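You operate a simulated robot arm through the tools that you are given. There is no shell and no other tool. Be economical: measure what you need, move in short steps, check, and stop when the job is done.

Carry out the task below with a simulated robot arm. There is one attempt and no reset: what you move stays moved.

## Task
Wind the tape in, pull the battery off the driver and stow both in the orange tray.
Fine: wind by the grey key; orange measure in the long cell, black battery in the short cell; the grey driver stays put where it stands. Set down upright: orange measure, black battery.

Only the result counts: the job must be done as asked and must still hold three seconds after the hand-in. Knocking over, shifting, dropping, spilling or breaking anything else fails it.

## Robot
A 5-joint arm with a two-finger parallel gripper, fixed in place. Base frame: the origin is at the foot of the arm, x ahead of it, y to its left, z up; the work surface is at about z = 0. Lengths are in mm, angles in degrees, forces in N, time in s.
With the tool pointing down near the work surface it reaches from about 260 to 680 mm from the base axis. Its first joint turns from -66.0 to 66.0 degrees. The tool tilts only in the upright plane through the base axis and itself; it spins freely about its own axis. Payload 2.9 kg.
The tool frame sits at the grasp point between the pads (the TCP): z along the fingers, y along the line on which they close. The tips reach 30 mm beyond it. Largest opening 110 mm; finger width 20, thickness 10; the body of the gripper, 48 by 112 mm, starts 55 mm behind the TCP.
Orientation is told as [roll, pitch, yaw] about the base's x, y, z axes, in that order, counted from this pose: with the fingers straight down and closing along the base's y, the tool's x points along the base's -x, its y along +y and its z along -z.

## Interface
- The arm moves only by the tool arm_command. Its argument "rows" is a list of rows, each a list of 3 entries, a list of its own where there are three numbers: the shift along the base's x, y, z in units of 50 mm (1.0 is 50 mm), then the turn, a rotation vector about the base's x, y, z in units of 5 degrees (1.0 is 5 degrees), then the gripper command, from -1 (shut) to 1 (fully open), values between in proportion. In form: [[[tx, ty, tz], [ax, ay, az], fingers], ...]. A call has 1 to 12 rows; each row shifts and turns the commanded pose from where the row before left it. A call with a number of a shift or a turn outside -1 to 1 is refused whole. Rows are played at 5 a second. More than 50 mm and 8.6 degrees between two rows, or a gripper value outside its range, and nothing of the call is played. A pose out of reach is approached as far as the arm can. The call stops where the force on the tool passes 90 N (or 10 N more than at its start, if that is more) or the arm is blocked; 0.2 s more then pass. Each finger travels about 108 mm/s and halts on what it meets, pressing with about 35 N; the grip force reading is that of the motor and also rises with nothing between the fingers. The clock runs only during rows and for 0.2 s after the last one: add rows that do not move to give the fingers time. The reply holds the time, the measured pose of the TCP, the force on the tool along the base axes, the opening and the grip force, in the units named above and with some noise, with the torque about the TCP (base axes, N m) and any sound that the robot's microphone picked up, and new pictures: "show" is both (left out), scene, wrist or none.
- Cameras (640 x 400 px; columns grow to the right, rows downward): "scene" is fixed at [44.3, -460, 598]; the picture's right is [0.70, -0.72, 0.00], its down [-0.45, -0.44, -0.78] and it looks along [0.56, 0.54, -0.63] (base axes); focal length 228 px, centre (320, 200). "wrist" rides on the gripper at [72, 17, -103] in the tool frame; the picture's right is [-0.23, 0.97, 0.00], its down [-0.76, -0.18, -0.62] and it looks along [-0.61, -0.14, 0.78] (tool axes); focal length 222 px, centre (320, 200). There is no depth. A picture from a camera that has moved, and an enlarged one, comes with that camera's place and axes in the base frame and with its lens.
- zoom(camera, box): a new picture of the part [left, top, right, bottom] of that camera's present view, enlarged. The clock stands still meanwhile.
- close_job(): hands the job in; it is judged then, once.

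Go step by step. Nothing tells you positions but the pictures and the camera data: compare them with the known pose of the tool, close in by small moves and look again before you grip or let go. The budget is 120 turns and 200 pictures, counting those below and the enlarged ones. Unless the task says otherwise, let go and move clear before handing in, and close with one line.

The tools are called after "Call:" as a command line: name --argument value ..., lists and objects as JSON in quotes. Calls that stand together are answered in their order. arm_command: Moves the arm, as the interface text tells. Its arguments: {"type":"object","properties":{"rows":{"type":"array"},"show":{"type":"string","enum":["both","scene","wrist","none"]}},"required":["rows"]} The other tools are called the same way: zoom (camera, box) takes an enlarged picture of a part of a camera's view; close_job () hands the job in.

At the start:

```text
time: 0.0
position: [384.2, 61.5, 443.3]
tool_rot: [0.0, 0.0, 0.0]
force: [-0.6, -0.1, 0.6]
wrist_torque: [-0.01, 0.02, 0.0]
gripper_width: 110.1
grip_force: 0.0
```

scene: 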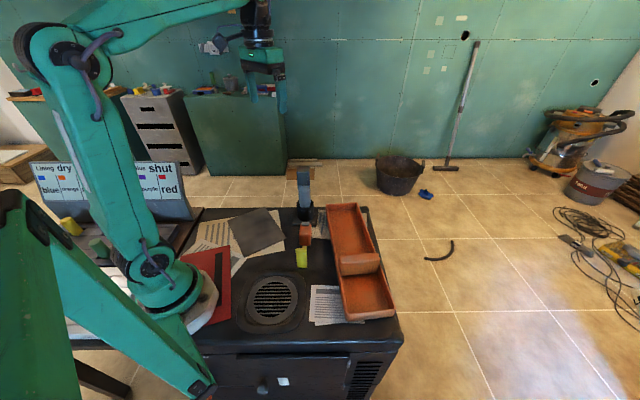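
wrist: 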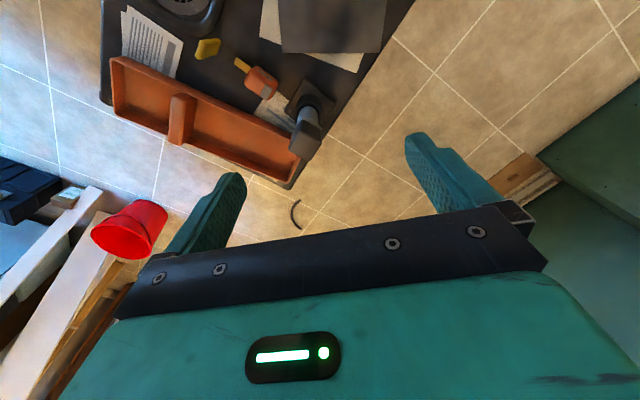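

I see the cabinet top with the orange tray, an orange measure with yellow tape end, and a driver standing with its battery. I'll zoom in for detail before moving.

Call:
zoom --camera "scene" --box '[220, 150, 420, 340]'

Call:
zoom --camera "wrist" --box '[100, 0, 400, 190]'

Call:
zoom --camera "scene" --box '[270, 160, 350, 280]'

```text
2.11 times, centred on (320, 245) of scene
camera zoom: at [44.3, -460.0, 598.0], right [0.7, -0.72, 0.0], down [-0.45, -0.44, -0.78], along [0.56, 0.54, -0.63], focal length 479 px, centre (320, 105)
```

zoom: 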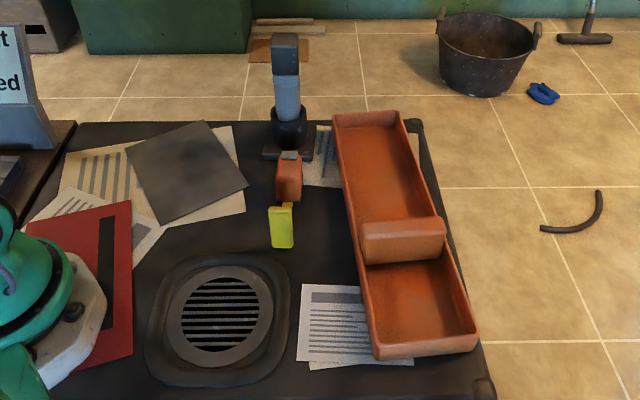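

```text
2.11 times, centred on (250, 95) of wrist
camera zoom: at [309.6, 78.9, 547.4], right [0.23, 0.97, 0.0], down [0.76, -0.18, 0.62], along [0.61, -0.14, -0.78], focal length 468 px, centre (467, 421)
```

zoom: 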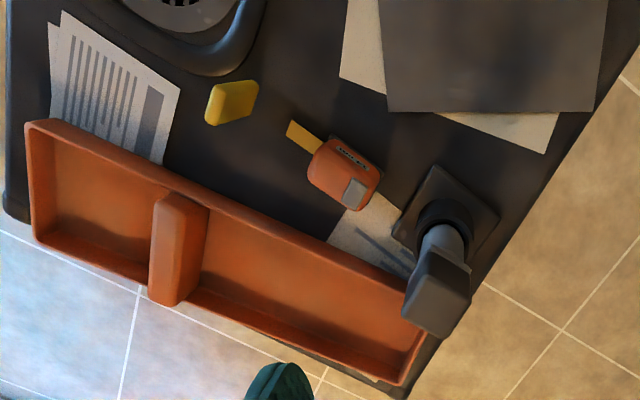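

```text
3.33 times, centred on (310, 220) of scene
camera zoom: at [44.3, -460.0, 598.0], right [0.7, -0.72, 0.0], down [-0.45, -0.44, -0.78], along [0.56, 0.54, -0.63], focal length 759 px, centre (353, 133)
```

zoom: 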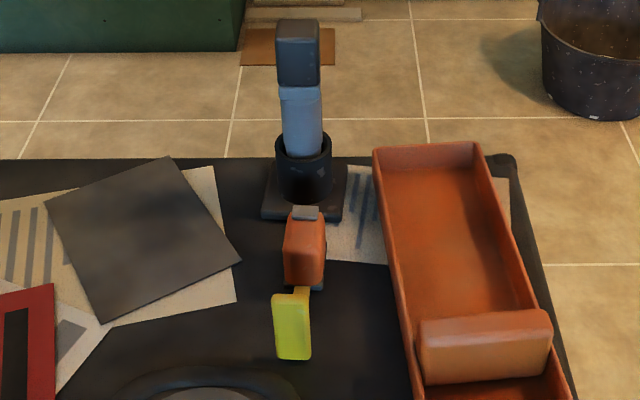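

The measure is near (378,-60), driver/battery near (460,22) with battery top around z 200, and a yellow piece near (300,-137). I'll move to a closer viewpoint, high enough to clear everything.

Call:
arm_command --rows '[[[-0.373, -0.393, -0.71], [0, 0, 0], 1], [[-0.373, -0.393, -0.71], [0, 0, 0], 1], [[-0.373, -0.393, -0.71], [0, 0, 0], 1], [[-0.373, -0.393, -0.71], [0, 0, 0], 1], [[-0.373, -0.393, -0.71], [0, 0, 0], 1], [[-0.373, -0.393, -0.71], [0, 0, 0], 1], [[0, 0, 0], [0, 0, 0], 1]]'

```text
time: 1.6
position: [272.6, -58.1, 232.7]
tool_rot: [0.0, 0.0, -0.1]
force: [-1.5, -0.1, 0.4]
wrist_torque: [0.01, -0.03, 0.02]
gripper_width: 109.9
grip_force: 0.1
camera wrist: at [198.5, -39.8, 336.2], right [0.23, 0.97, 0.0], down [0.76, -0.18, 0.62], along [0.61, -0.14, -0.78], focal length 222 px, centre (320, 200)
```

scene: 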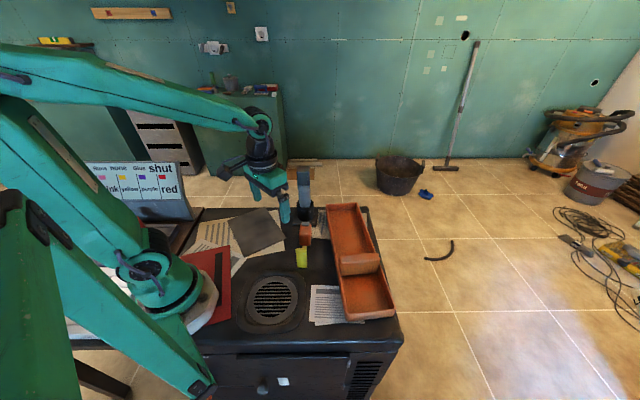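
wrist: 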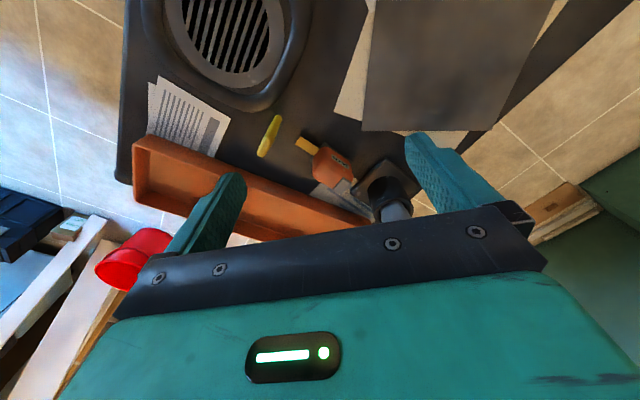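

The measure is in view as predicted. Zooming for key and tape detail.

Call:
zoom --camera "wrist" --box '[240, 90, 440, 220]'

Call:
zoom --camera "scene" --box '[280, 210, 330, 275]'

```text
3.08 times, centred on (340, 155) of wrist
camera zoom: at [198.5, -39.8, 336.2], right [0.23, 0.97, 0.0], down [0.76, -0.18, 0.62], along [0.61, -0.14, -0.78], focal length 684 px, centre (258, 338)
```

zoom: 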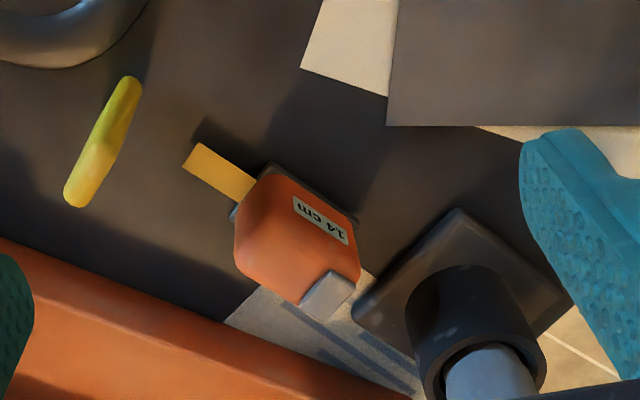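

```text
6.15 times, centred on (305, 242) of scene
camera zoom: at [44.3, -460.0, 598.0], right [0.7, -0.72, 0.0], down [-0.45, -0.44, -0.78], along [0.56, 0.54, -0.63], focal length 1401 px, centre (412, -62)
```

zoom: 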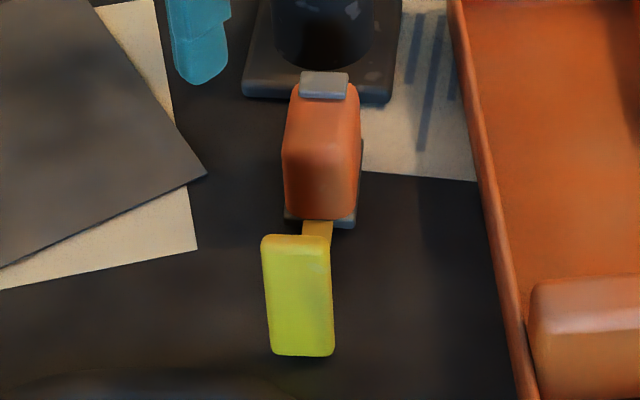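

The measure stands upright, tape pointing toward (-0.7,-0.7), grey key on top at the rear around (400,-50,56), with a free-standing yellow slab ahead of the tape to avoid. I'll shut the fingers, yaw 44° to align with the body, and hover over the key.

Call:
arm_command --rows '[[[0.283, 0.018, -0.138], [0, 0, 0.978], -1], [[0.283, 0.018, -0.138], [0, 0, 0.978], -1], [[0.283, 0.018, -0.138], [0, 0, 0.978], -1], [[0.283, 0.018, -0.138], [0, 0, 0.978], -1], [[0.283, 0.018, -0.138], [0, 0, 0.978], -1], [[0.283, 0.018, -0.138], [0, 0, 0.978], -1], [[0.283, 0.018, -0.138], [0, 0, 0.978], -1], [[0.283, 0.018, -0.138], [0, 0, 0.978], -1], [[0.283, 0.018, -0.138], [0, 0, 0.978], -1], [[0, 0, 0], [0, 0, 0], -1]]'

Call:
zoom --camera "scene" --box '[260, 150, 360, 275]'

Call:
zoom --camera "wrist" --box '[220, 60, 460, 240]'

```text
time: 3.8
position: [398.4, -48.4, 168.0]
tool_rot: [0.0, 0.0, 44.0]
force: [0.0, -0.6, -0.2]
wrist_torque: [0.0, -0.03, 0.0]
gripper_width: 0.0
grip_force: 34.9
camera wrist: at [333.6, -85.7, 271.3], right [-0.52, 0.86, 0.0], down [0.67, 0.4, 0.62], along [0.53, 0.32, -0.78], focal length 222 px, centre (320, 200)
```

scene: 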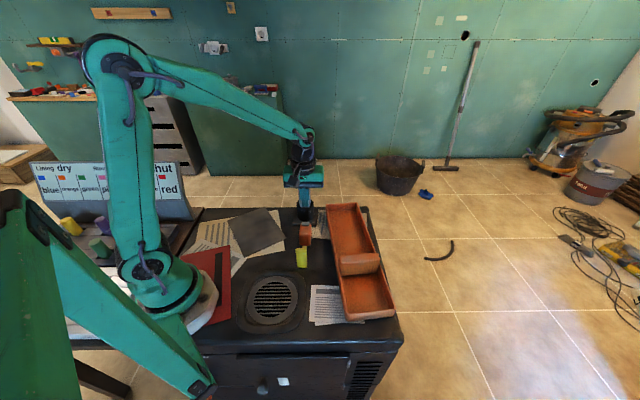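
wrist: 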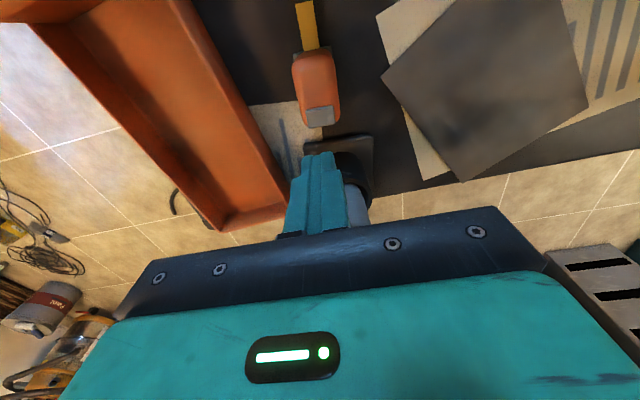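

```text
3.20 times, centred on (310, 212) of scene
camera zoom: at [44.3, -460.0, 598.0], right [0.7, -0.72, 0.0], down [-0.45, -0.44, -0.78], along [0.56, 0.54, -0.63], focal length 728 px, centre (352, 160)
```

zoom: 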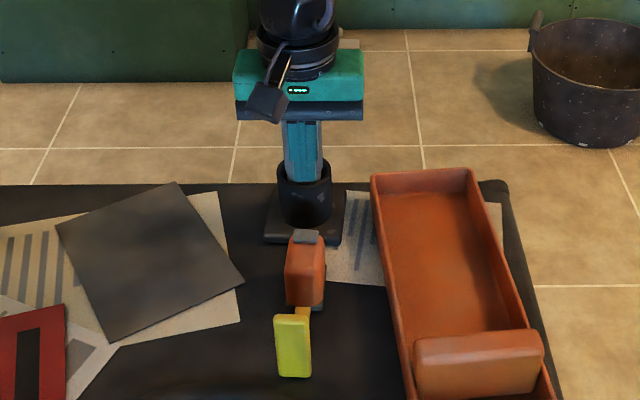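

```text
2.22 times, centred on (340, 150) of wrist
camera zoom: at [333.6, -85.7, 271.3], right [-0.52, 0.86, 0.0], down [0.67, 0.4, 0.62], along [0.53, 0.32, -0.78], focal length 494 px, centre (276, 311)
```

zoom: 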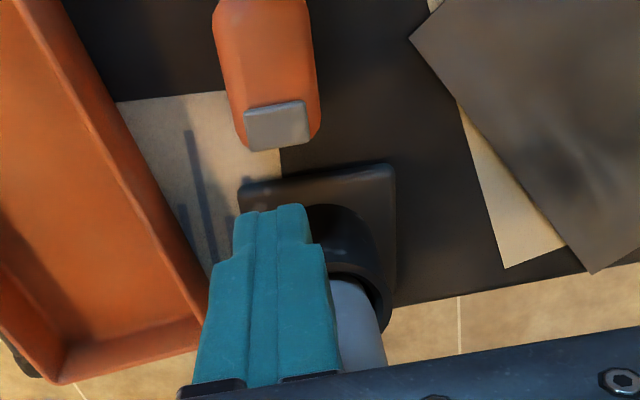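

Key centre computed at about (392,-49), z≈56. Aligning and descending to just above it.

Call:
arm_command --rows '[[[-0.12, -0.01, -0.3], [0, 0, 0], -1], [[0, 0, -0.6], [0, 0, 0], -1], [[0, 0, -0.55], [0, 0, 0], -1], [[0, 0, 0], [0, 0, 0], -1]]' --show "wrist"

Call:
zoom --camera "wrist" --box '[220, 60, 460, 240]'

Call:
zoom --camera "scene" --box '[280, 190, 340, 275]'

```text
time: 4.8
position: [392.1, -47.5, 95.5]
tool_rot: [0.0, 0.0, 44.0]
force: [-0.7, 0.7, 1.6]
wrist_torque: [-0.01, 0.01, -0.01]
gripper_width: 0.0
grip_force: 35.1
camera wrist: at [327.6, -84.9, 199.7], right [-0.51, 0.86, 0.0], down [0.67, 0.4, 0.62], along [0.54, 0.32, -0.78], focal length 222 px, centre (320, 200)
```

wrist: 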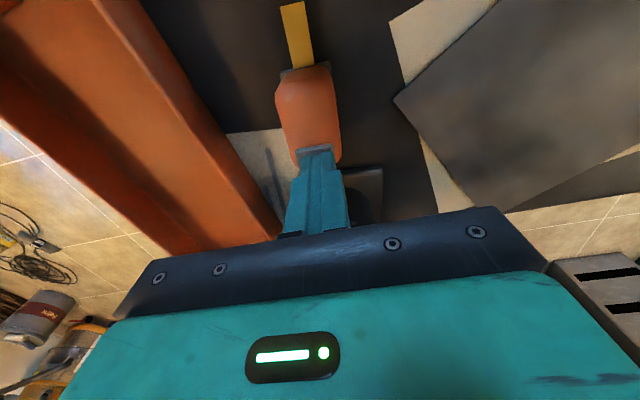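

```text
2.22 times, centred on (340, 150) of wrist
camera zoom: at [327.6, -84.9, 199.7], right [-0.51, 0.86, 0.0], down [0.67, 0.4, 0.62], along [0.54, 0.32, -0.78], focal length 494 px, centre (276, 311)
```

zoom: 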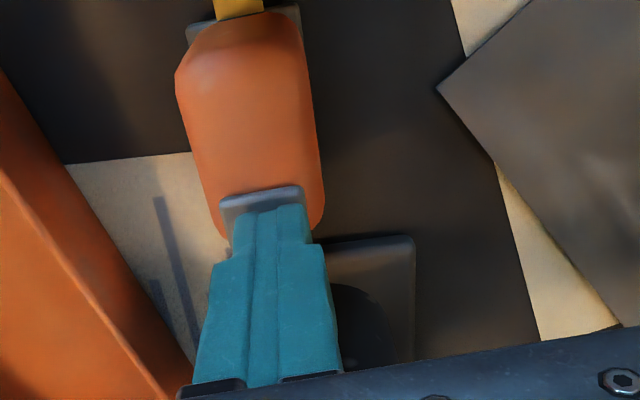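

```text
4.71 times, centred on (310, 232) of scene
camera zoom: at [44.3, -460.0, 598.0], right [0.7, -0.72, 0.0], down [-0.45, -0.44, -0.78], along [0.56, 0.54, -0.63], focal length 1071 px, centre (367, 47)
```

zoom: 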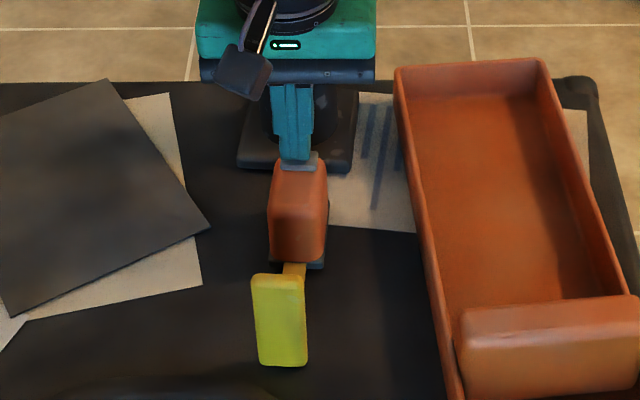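

Slightly off to the +y side by ~3 mm; correcting and pressing down in small steps.

Call:
arm_command --rows '[[[0.045, -0.05, -0.04], [0, 0, 0], -1], [[0, 0, -0.06], [0, 0, 0], -1], [[0, 0, -0.06], [0, 0, 0], -1], [[0, 0, -0.04], [0, 0, 0], -1]]' --show "wrist"

Call:
zoom --camera "wrist" --box '[220, 0, 460, 180]'

```text
time: 5.8
position: [397.0, -52.0, 92.2]
tool_rot: [-0.3, -0.2, 44.1]
force: [-3.3, 0.9, 12.7]
wrist_torque: [0.03, 0.15, -0.03]
gripper_width: 0.0
grip_force: 35.0
heard: click
stopped in row 4: the force on the tool passed its limit at 93 N (the readings are from after the stop); the commanded pose is now the measured one
camera wrist: at [330.5, -89.3, 195.2], right [-0.51, 0.86, 0.0], down [0.67, 0.4, 0.63], along [0.54, 0.32, -0.78], focal length 222 px, centre (320, 200)
```

wrist: 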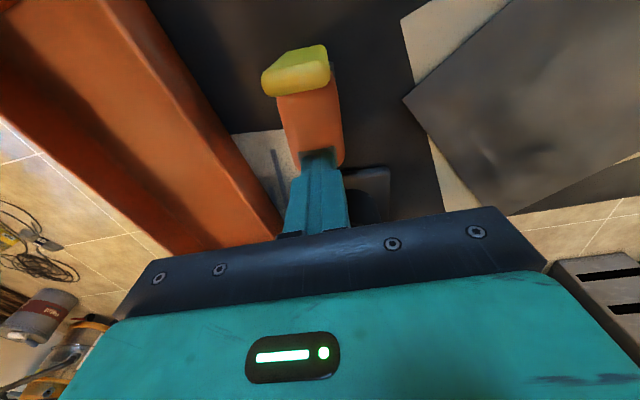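

```text
2.22 times, centred on (340, 90) of wrist
camera zoom: at [330.5, -89.3, 195.2], right [-0.51, 0.86, 0.0], down [0.67, 0.4, 0.63], along [0.54, 0.32, -0.78], focal length 494 px, centre (276, 444)
```

zoom: 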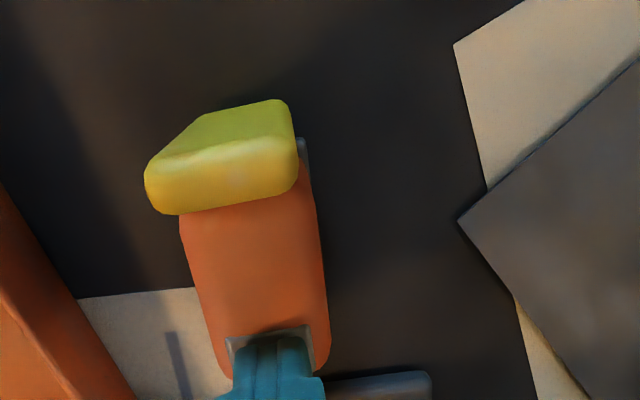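

The key clicked and the tape drew fully in; the yellow slab was the tape's end tab and now rests against the body. Lifting clear.

Call:
arm_command --rows '[[[0, 0, 0.2], [0, 0, 0], -1], [[0, 0, 0.6], [0, 0, 0], -1], [[-0.3, -0.3, 0.8], [0, 0, 0], -1], [[-0.6, -0.6, 0.3], [0, 0, 0], -1], [[0, 0, 0], [0, 0, 0], 0]]'

Call:
zoom --camera "scene" --box '[250, 140, 410, 330]'

Call:
zoom --camera "wrist" --box '[220, 40, 460, 240]'

```text
time: 7.0
position: [347.9, -94.5, 188.5]
tool_rot: [-0.3, -0.2, 44.0]
force: [0.0, -0.3, -0.4]
wrist_torque: [0.01, -0.01, 0.01]
gripper_width: 54.9
grip_force: 0.2
camera wrist: at [283.0, -131.6, 291.5], right [-0.51, 0.86, 0.0], down [0.67, 0.4, 0.63], along [0.54, 0.32, -0.78], focal length 222 px, centre (320, 200)
```

scene: 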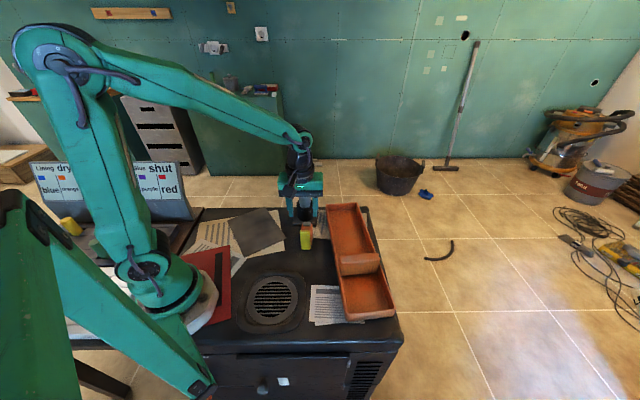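
wrist: 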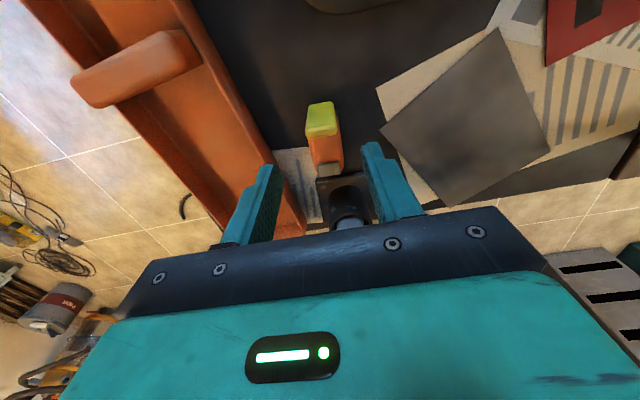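

```text
2.11 times, centred on (330, 235) of scene
camera zoom: at [44.3, -460.0, 598.0], right [0.7, -0.72, 0.0], down [-0.45, -0.44, -0.78], along [0.56, 0.54, -0.63], focal length 479 px, centre (299, 126)
```

zoom: 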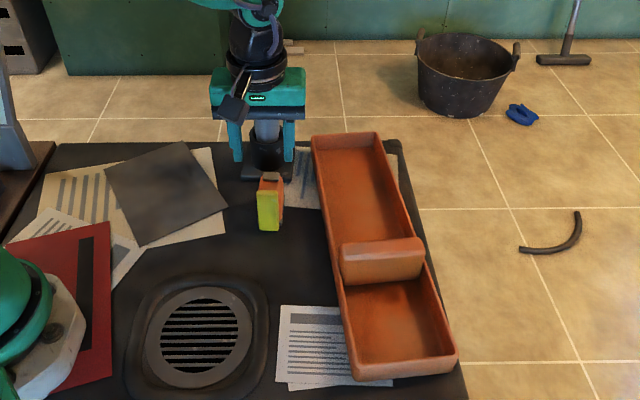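

```text
2.00 times, centred on (340, 140) of wrist
camera zoom: at [283.0, -131.6, 291.5], right [-0.51, 0.86, 0.0], down [0.67, 0.4, 0.63], along [0.54, 0.32, -0.78], focal length 444 px, centre (280, 320)
```

zoom: 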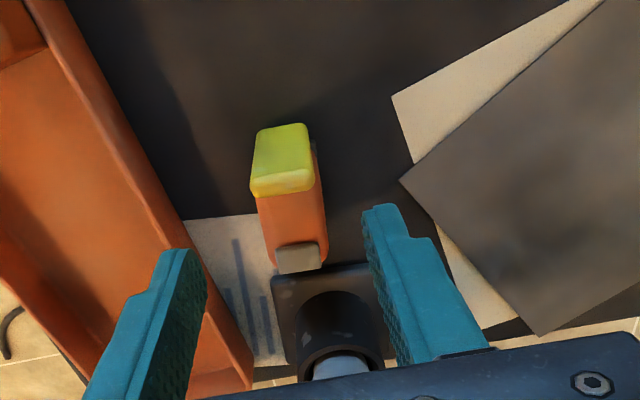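

Now positioning over the measure with fingers open to ~80 mm, still above it, to check alignment.

Call:
arm_command --rows '[[[0.33, 0.285, -0.4], [0, 0, 0], 0.45], [[0.33, 0.285, -0.5], [0, 0, 0], 0.45], [[0, 0, -0.66], [0, 0, 0], 0.45], [[0, 0, 0], [0, 0, 0], 0.45]]'

Call:
zoom --camera "wrist" --box '[200, 0, 440, 200]'

Call:
zoom --camera "scene" --box '[265, 180, 345, 270]'

```text
time: 8.0
position: [382.2, -67.0, 108.2]
tool_rot: [-0.2, -0.2, 44.0]
force: [-0.8, -1.1, 0.7]
wrist_torque: [0.0, -0.01, 0.01]
gripper_width: 80.0
grip_force: 0.0
camera wrist: at [317.4, -105.3, 211.5], right [-0.51, 0.86, 0.0], down [0.67, 0.4, 0.63], along [0.54, 0.32, -0.78], focal length 222 px, centre (320, 200)
```

scene: 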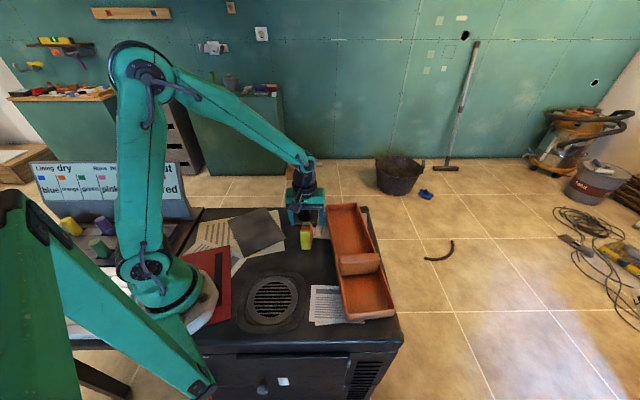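
wrist: 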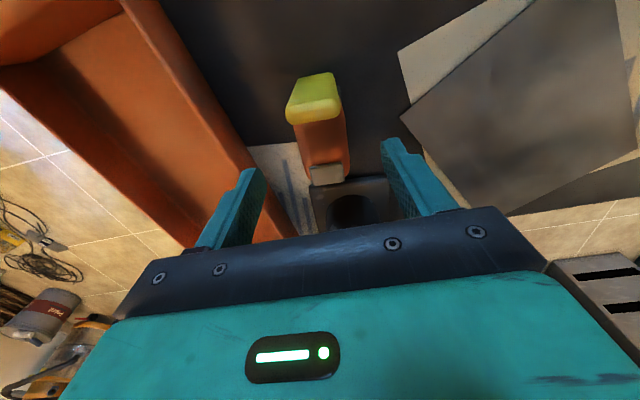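

```text
2.00 times, centred on (320, 100) of wrist
camera zoom: at [317.4, -105.3, 211.5], right [-0.51, 0.86, 0.0], down [0.67, 0.4, 0.63], along [0.54, 0.32, -0.78], focal length 444 px, centre (320, 400)
```

zoom: 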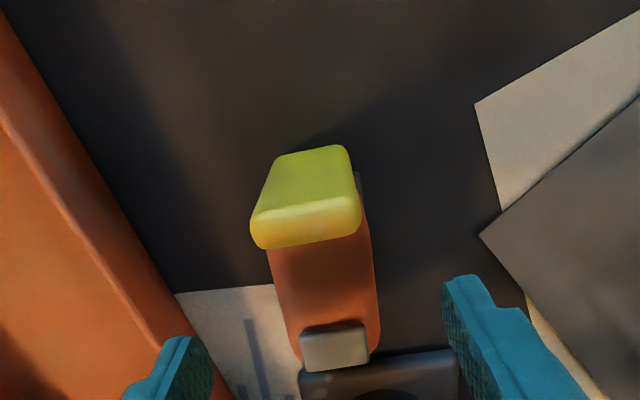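

```text
4.44 times, centred on (305, 225) of scene
camera zoom: at [44.3, -460.0, 598.0], right [0.7, -0.72, 0.0], down [-0.45, -0.44, -0.78], along [0.56, 0.54, -0.63], focal length 1012 px, centre (387, 89)
```

zoom: 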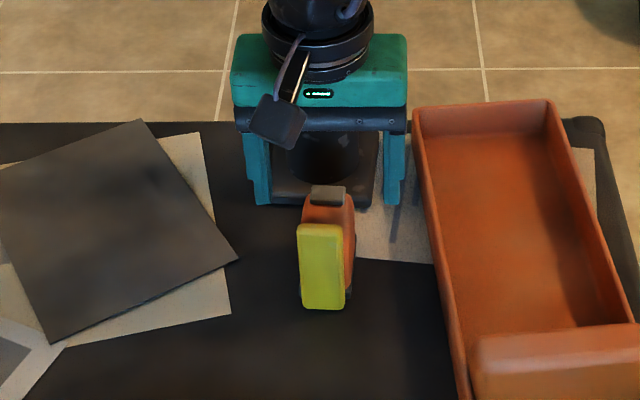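

Alignment is close; body yaw is about 39.5°. I'll trim yaw and position, then descend around the body to TCP z≈40 and check before closing.

Call:
arm_command --rows '[[[-0.04, 0.04, -0.2], [0, 0, -0.9], 0.45], [[0, 0, -0.5], [0, 0, 0], 0.45], [[0, 0, -0.5], [0, 0, 0], 0.45], [[0, 0, -0.14], [0, 0, 0], 0.45], [[0, 0, 0], [0, 0, 0], 0.45]]'

Call:
zoom --camera "wrist" --box '[200, 0, 440, 200]'

Call:
zoom --camera "scene" --box '[265, 180, 345, 270]'

```text
time: 9.2
position: [381.8, -65.6, 40.3]
tool_rot: [-0.2, -0.3, 39.6]
force: [0.2, 0.9, 0.5]
wrist_torque: [0.04, -0.02, 0.0]
gripper_width: 79.8
grip_force: 0.1
camera wrist: at [313.9, -97.7, 143.2], right [-0.44, 0.9, 0.0], down [0.7, 0.35, 0.63], along [0.56, 0.28, -0.78], focal length 222 px, centre (320, 200)
```

scene: 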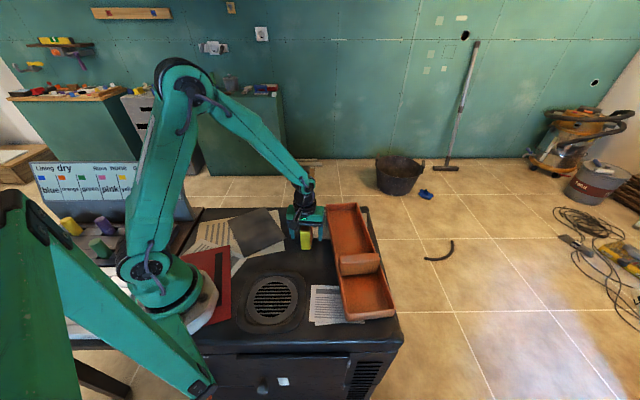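
wrist: 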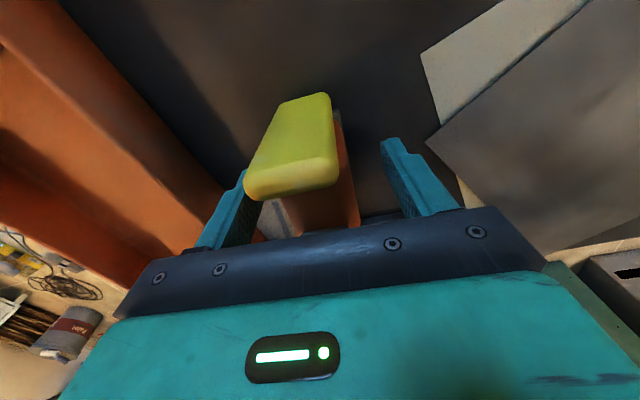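

```text
2.00 times, centred on (320, 100) of wrist
camera zoom: at [313.9, -97.7, 143.2], right [-0.44, 0.9, 0.0], down [0.7, 0.35, 0.63], along [0.56, 0.28, -0.78], focal length 444 px, centre (320, 400)
```

zoom: 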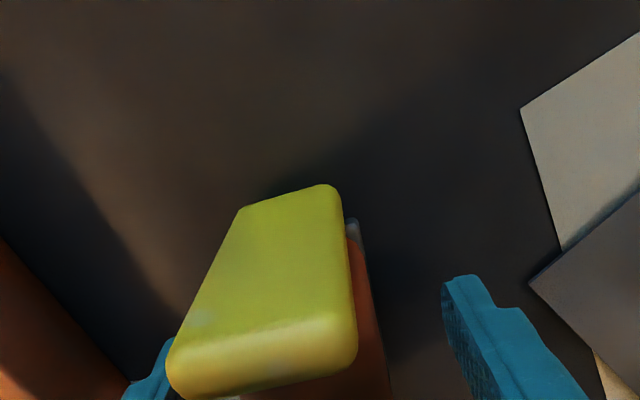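

```text
4.44 times, centred on (305, 225) of scene
camera zoom: at [44.3, -460.0, 598.0], right [0.7, -0.72, 0.0], down [-0.45, -0.44, -0.78], along [0.56, 0.54, -0.63], focal length 1012 px, centre (387, 89)
```

zoom: 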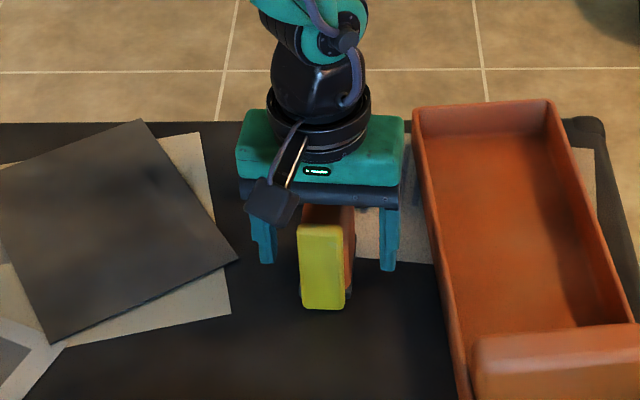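

Fingers straddle the body evenly. Closing.

Call:
arm_command --rows '[[[0, 0, 0], [0, 0, 0], -1], [[0, 0, 0], [0, 0, 0], -1], [[0, 0, 0], [0, 0, 0], -1], [[0, 0, 0.4], [0, 0, 0], -1], [[0, 0, 0], [0, 0, 0], -1]]'

Call:
zoom --camera "scene" --box '[265, 180, 345, 270]'

```text
time: 10.4
position: [382.1, -65.1, 61.1]
tool_rot: [-0.2, -0.2, 39.5]
force: [0.1, 0.6, -2.1]
wrist_torque: [0.02, -0.04, 0.03]
gripper_width: 37.7
grip_force: 34.9
camera wrist: at [314.4, -97.4, 163.5], right [-0.44, 0.9, 0.0], down [0.7, 0.35, 0.63], along [0.56, 0.28, -0.78], focal length 222 px, centre (320, 200)
```

scene: 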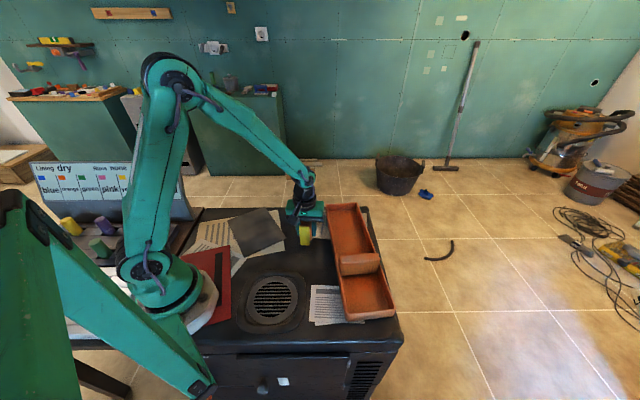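
wrist: 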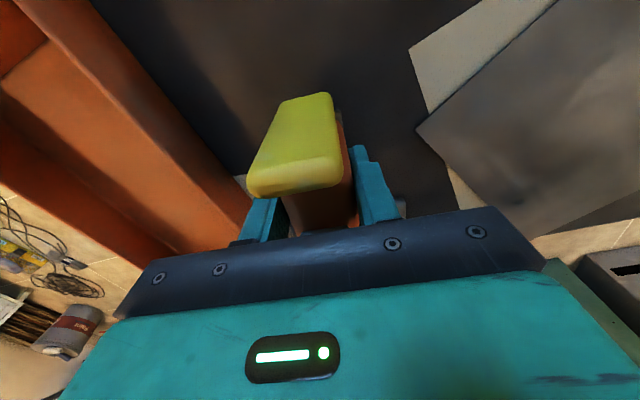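

```text
4.44 times, centred on (305, 225) of scene
camera zoom: at [44.3, -460.0, 598.0], right [0.7, -0.72, 0.0], down [-0.45, -0.44, -0.78], along [0.56, 0.54, -0.63], focal length 1012 px, centre (387, 89)
```

zoom: 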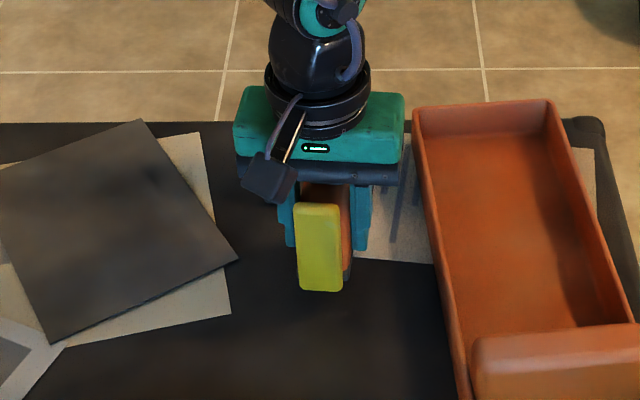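

Measure held (37.7 mm). Lifting and carrying it high over the long cell (estimated centre ≈ (505,-160)), then checking.

Call:
arm_command --rows '[[[0, 0, 0.9], [0, 0, 0], -1], [[0, 0, 0.9], [0, 0, 0], -1], [[0.615, -0.475, 0], [0, 0, 0.45], -1], [[0.615, -0.475, 0], [0, 0, 0.45], -1], [[0.615, -0.475, 0], [0, 0, 0.45], -1], [[0.615, -0.475, 0], [0, 0, 0.45], -1], [[0, 0, 0], [0, 0, 0], -1]]'

Call:
zoom --camera "scene" --box '[280, 150, 420, 330]'

```text
time: 12.0
position: [505.6, -163.9, 150.5]
tool_rot: [-0.3, -0.1, 48.7]
force: [0.3, -0.6, -3.1]
wrist_torque: [-0.01, -0.02, 0.0]
gripper_width: 37.9
grip_force: 34.6
camera wrist: at [443.4, -205.9, 252.4], right [-0.58, 0.81, 0.0], down [0.63, 0.45, 0.63], along [0.51, 0.36, -0.78], focal length 222 px, centre (320, 200)
```

scene: 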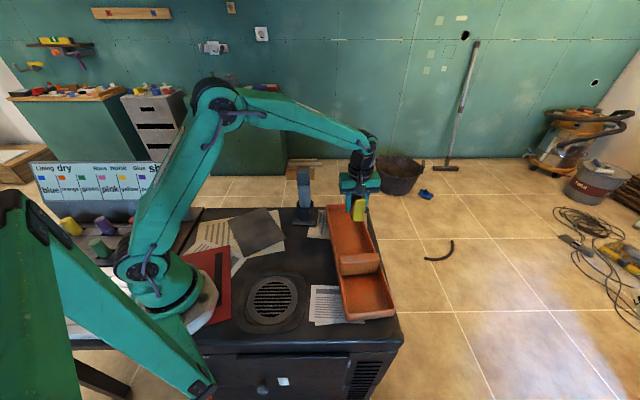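
wrist: 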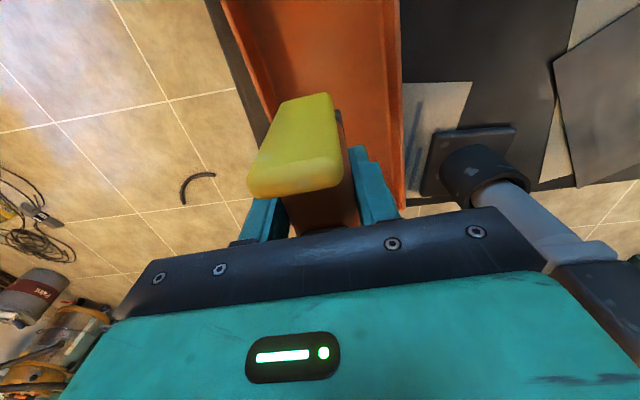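

```text
2.22 times, centred on (350, 240) of scene
camera zoom: at [44.3, -460.0, 598.0], right [0.7, -0.72, 0.0], down [-0.45, -0.44, -0.78], along [0.56, 0.54, -0.63], focal length 506 px, centre (253, 111)
```

zoom: 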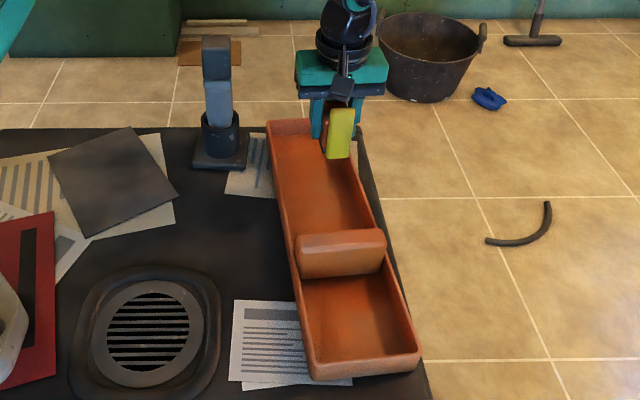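

Tray cross-centre is ~10 mm to the +y/-x side. Shifting and lowering to just above floor level.

Call:
arm_command --rows '[[[-0.15, 0.132, 0], [0, 0, 0], -1], [[0, 0, -0.6], [0, 0, 0], -1], [[0, 0, -0.5], [0, 0, 0], -1], [[0, 0, 0], [0, 0, 0], -1]]'

Call:
zoom --camera "scene" --box '[310, 170, 410, 290]'

```text
time: 13.0
position: [496.9, -154.2, 93.6]
tool_rot: [-0.3, -0.1, 48.6]
force: [0.4, 0.5, -1.9]
wrist_torque: [0.01, 0.01, 0.0]
gripper_width: 37.9
grip_force: 35.1
camera wrist: at [434.9, -195.9, 196.7], right [-0.58, 0.81, 0.0], down [0.63, 0.45, 0.63], along [0.51, 0.36, -0.78], focal length 222 px, centre (320, 200)
```

scene: 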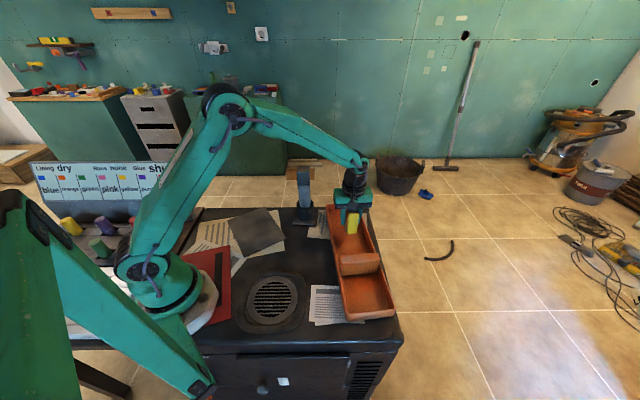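
wrist: 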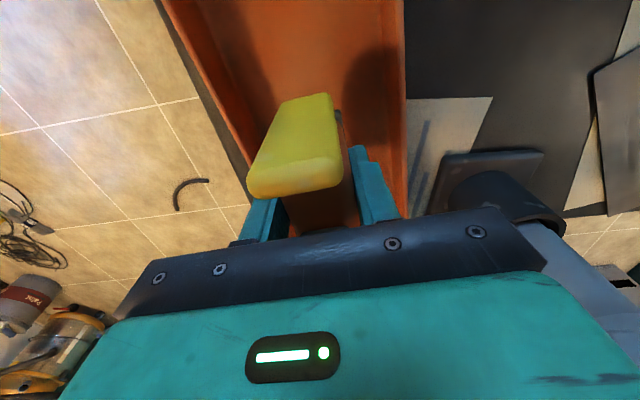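

```text
3.33 times, centred on (360, 230) of scene
camera zoom: at [44.3, -460.0, 598.0], right [0.7, -0.72, 0.0], down [-0.45, -0.44, -0.78], along [0.56, 0.54, -0.63], focal length 759 px, centre (187, 100)
```

zoom: 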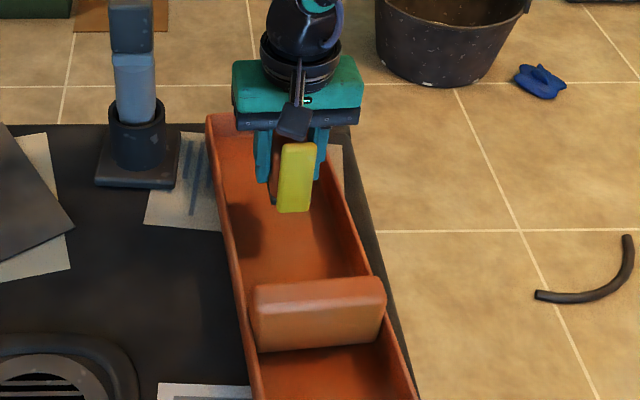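

Centred in the cell. Descending to near the floor.

Call:
arm_command --rows '[[[0, 0, -0.45], [0, 0, 0], -1], [[0, 0, -0.36], [0, 0, 0], -1], [[0, 0, 0], [0, 0, 0], -1]]' --show "none"

Call:
arm_command --rows '[[[0, 0, -0.05], [0, 0, 0], -1], [[0, 0, -0.05], [0, 0, 0], -1], [[0, 0, 0], [0, 0, 0], -1]]' --show "scene"

Call:
zoom --camera "scene" --box '[310, 170, 410, 290]'

```text
time: 13.8
position: [497.9, -153.2, 56.6]
tool_rot: [-0.2, -0.1, 48.5]
force: [-0.2, -0.8, -2.0]
wrist_torque: [0.02, -0.02, -0.01]
gripper_width: 37.8
grip_force: 35.7
```

```text
time: 14.6
position: [497.2, -153.6, 50.5]
tool_rot: [-0.3, -0.1, 48.5]
force: [0.2, 0.2, -3.2]
wrist_torque: [0.0, 0.02, 0.0]
gripper_width: 37.9
grip_force: 34.8
```

scene: 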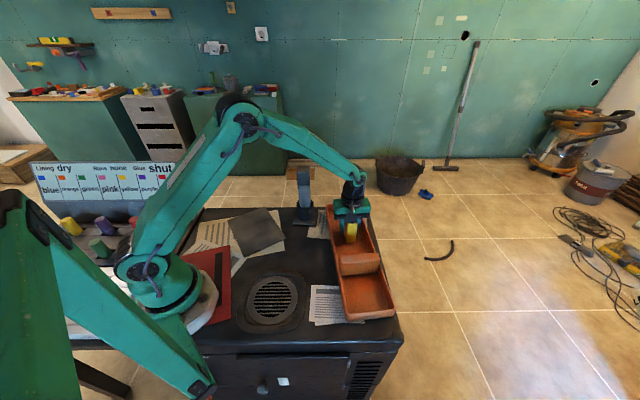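

```text
3.33 times, centred on (360, 230) of scene
camera zoom: at [44.3, -460.0, 598.0], right [0.7, -0.72, 0.0], down [-0.45, -0.44, -0.78], along [0.56, 0.54, -0.63], focal length 759 px, centre (187, 100)
```

zoom: 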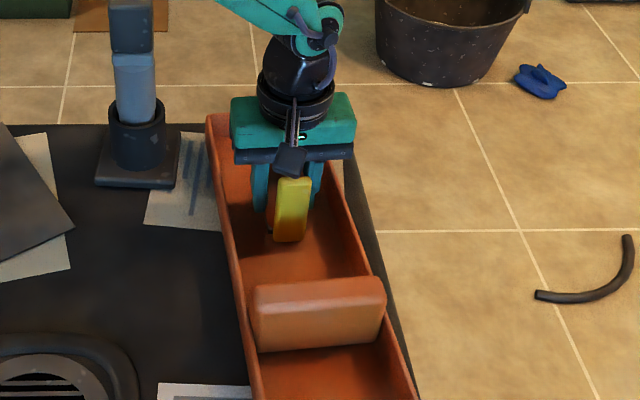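

Not in contact yet; stepping down in 1 mm moves.

Call:
arm_command --rows '[[[0, 0, -0.03], [0, 0, 0], -1], [[0, 0, -0.03], [0, 0, 0], -1], [[0, 0, -0.02], [0, 0, 0], -1], [[0, 0, 0], [0, 0, 0], -1]]' --show "none"

```text
time: 15.6
position: [497.4, -155.4, 46.6]
tool_rot: [-0.3, -0.1, 48.6]
force: [-0.2, -0.7, -2.8]
wrist_torque: [0.0, 0.0, -0.03]
gripper_width: 37.6
grip_force: 34.8
```

Call:
arm_command --rows '[[[0, 0, -0.02], [0, 0, 0], -1], [[0, 0, -0.02], [0, 0, 0], -1], [[0, 0, 0], [0, 0, 0], -1]]' --show "none"

Call:
arm_command --rows '[[[0, 0, -0.02], [0, 0, 0], -1], [[0, 0, 0], [0, 0, 0], -1]]' --show "none"

```text
time: 16.4
position: [496.8, -152.0, 44.6]
tool_rot: [-0.2, -0.1, 48.5]
force: [-1.8, 1.2, 5.0]
wrist_torque: [0.23, 0.01, 0.02]
gripper_width: 38.0
grip_force: 35.3
```

```text
time: 17.0
position: [497.3, -153.5, 45.7]
tool_rot: [-0.4, -0.3, 48.5]
force: [-4.4, 7.2, 21.6]
wrist_torque: [0.64, 0.49, 0.02]
gripper_width: 38.1
grip_force: 35.1
```

Contact with the floor. Releasing moderately and lifting straight up.

Call:
arm_command --rows '[[[0, 0, 0.02], [0, 0, 0], 0.15], [[0, 0, 0], [0, 0, 0], 0.15], [[0, 0, 0.5], [0, 0, 0], 0.15], [[0, 0, 0.9], [0, 0, 0], 0.15], [[0, 0, 0.8], [0, 0, 0], 0.15], [[0, 0, 0.8], [0, 0, 0], 0.15], [[0, 0, 0], [0, 0, 0], 0.15]]'

Call:
zoom --camera "scene" --box '[310, 170, 410, 290]'

Call:
zoom --camera "scene" --box '[275, 150, 335, 230]'

```text
time: 18.6
position: [496.4, -157.2, 196.3]
tool_rot: [-0.3, -0.1, 48.6]
force: [0.0, -0.7, 0.1]
wrist_torque: [0.02, -0.02, 0.01]
gripper_width: 63.2
grip_force: 0.0
camera wrist: at [434.8, -198.6, 297.3], right [-0.58, 0.82, 0.0], down [0.63, 0.45, 0.63], along [0.51, 0.36, -0.78], focal length 222 px, centre (320, 200)
```

scene: 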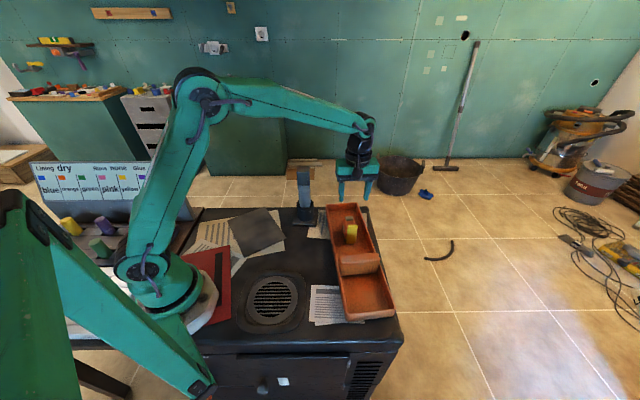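
wrist: 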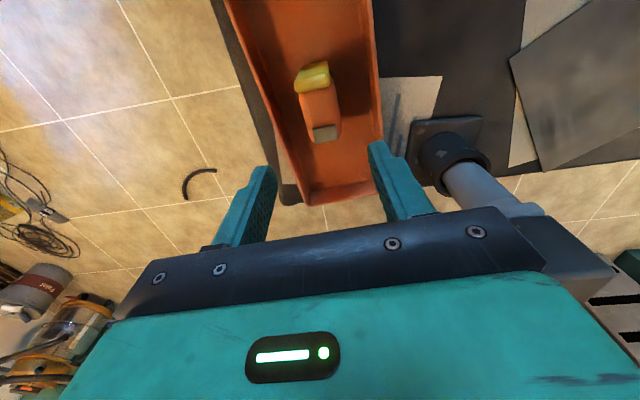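

```text
3.33 times, centred on (360, 230) of scene
camera zoom: at [44.3, -460.0, 598.0], right [0.7, -0.72, 0.0], down [-0.45, -0.44, -0.78], along [0.56, 0.54, -0.63], focal length 759 px, centre (187, 100)
```

zoom: 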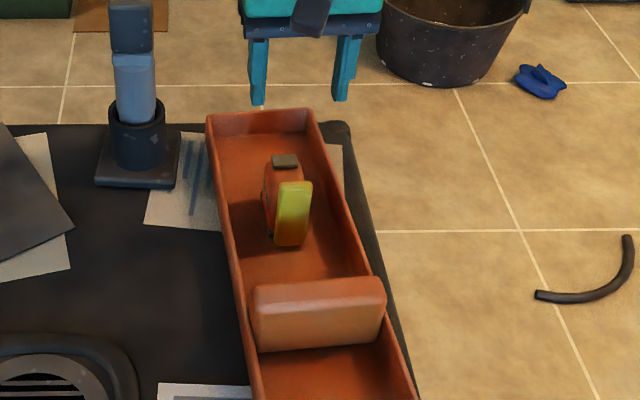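

```text
5.00 times, centred on (305, 190) of scene
camera zoom: at [44.3, -460.0, 598.0], right [0.7, -0.72, 0.0], down [-0.45, -0.44, -0.78], along [0.56, 0.54, -0.63], focal length 1138 px, centre (395, 250)
```

zoom: 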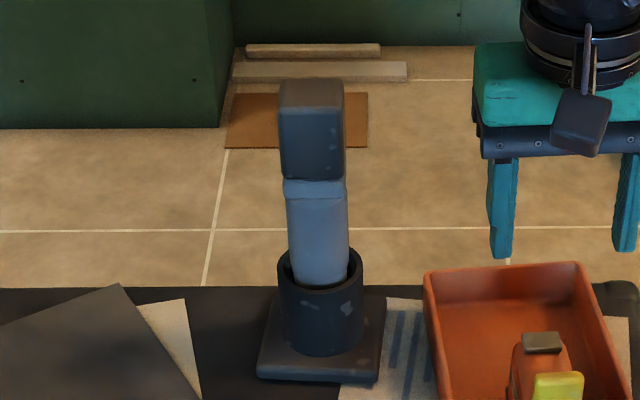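

The measure is standing upright in the long cell. Now I'll view the driver from the side (looking along +y) to find its battery geometry and any tilt.

Call:
arm_command --rows '[[[-0.069, 0.0, 0.5], [0, 0, 0.92], 0.15], [[-0.069, 0.1, 0.5], [0, 0, 0.92], 0.15], [[-0.069, 0.25, 0.4], [0, 0, 0.92], 0.15], [[-0.069, 0.25, 0.3], [0, 0, 0.92], 0.15], [[-0.069, 0.25, 0.3], [0, 0, 0.92], 0.15], [[-0.069, 0.25, 0.3], [0, 0, 0.92], 0.15], [[-0.069, 0.25, 0.1], [0, 0, 0.92], 0.15], [[-0.069, 0.25, 0], [0, 0, 0.92], 0.15], [[-0.069, 0.25, 0], [0, 0, 0.92], 0.15], [[0, 0, 0], [0, 0, 0], 0.15]]' --show "wrist"

Call:
zoom --camera "wrist" --box '[200, 40, 440, 220]'

```text
time: 20.8
position: [464.4, -61.3, 314.4]
tool_rot: [-0.2, 0.0, 89.9]
force: [0.0, 0.3, 1.0]
wrist_torque: [0.01, -0.01, 0.01]
gripper_width: 63.3
grip_force: 0.0
camera wrist: at [447.4, -133.5, 417.5], right [-0.97, 0.23, 0.0], down [0.17, 0.76, 0.62], along [0.14, 0.61, -0.78], focal length 222 px, centre (320, 200)
```

wrist: 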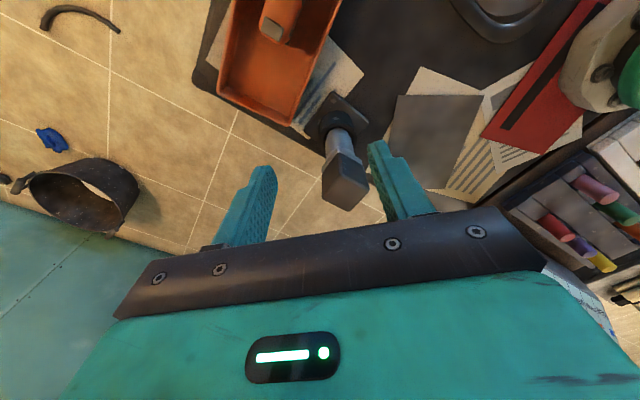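

```text
2.22 times, centred on (320, 130) of wrist
camera zoom: at [447.4, -133.5, 417.5], right [-0.97, 0.23, 0.0], down [0.17, 0.76, 0.62], along [0.14, 0.61, -0.78], focal length 494 px, centre (320, 356)
```

zoom: 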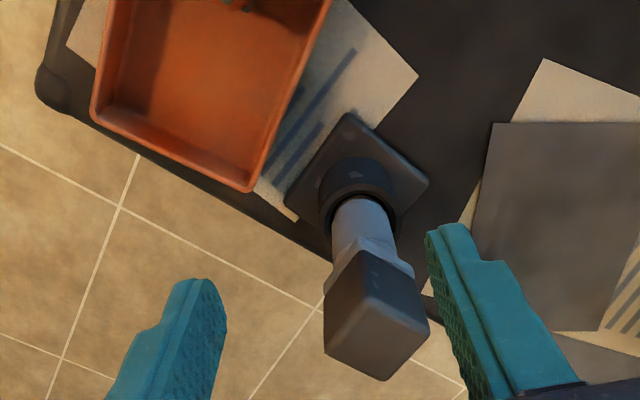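

The driver stands vertically; zooming for battery edges.

Call:
zoom --camera "wrist" --box '[300, 80, 400, 220]'

Call:
zoom --camera "scene" --box '[285, 160, 325, 230]'

```text
2.86 times, centred on (350, 150) of wrist
camera zoom: at [447.4, -133.5, 417.5], right [-0.97, 0.23, 0.0], down [0.17, 0.76, 0.62], along [0.14, 0.61, -0.78], focal length 635 px, centre (234, 343)
```

zoom: 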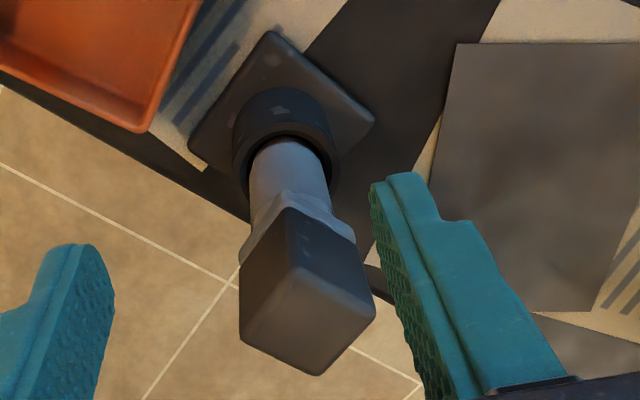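

```text
5.71 times, centred on (305, 195) of scene
camera zoom: at [44.3, -460.0, 598.0], right [0.7, -0.72, 0.0], down [-0.45, -0.44, -0.78], along [0.56, 0.54, -0.63], focal length 1301 px, centre (406, 229)
```

zoom: 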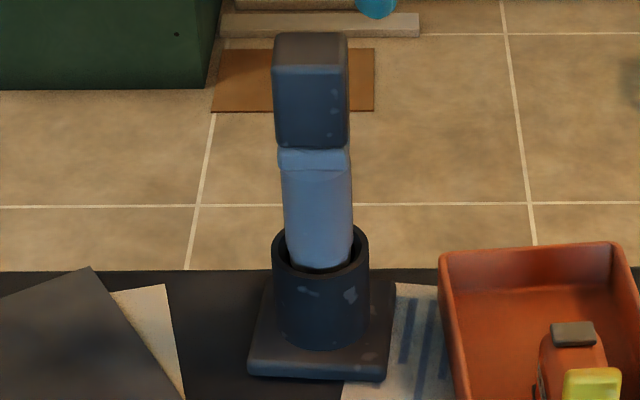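

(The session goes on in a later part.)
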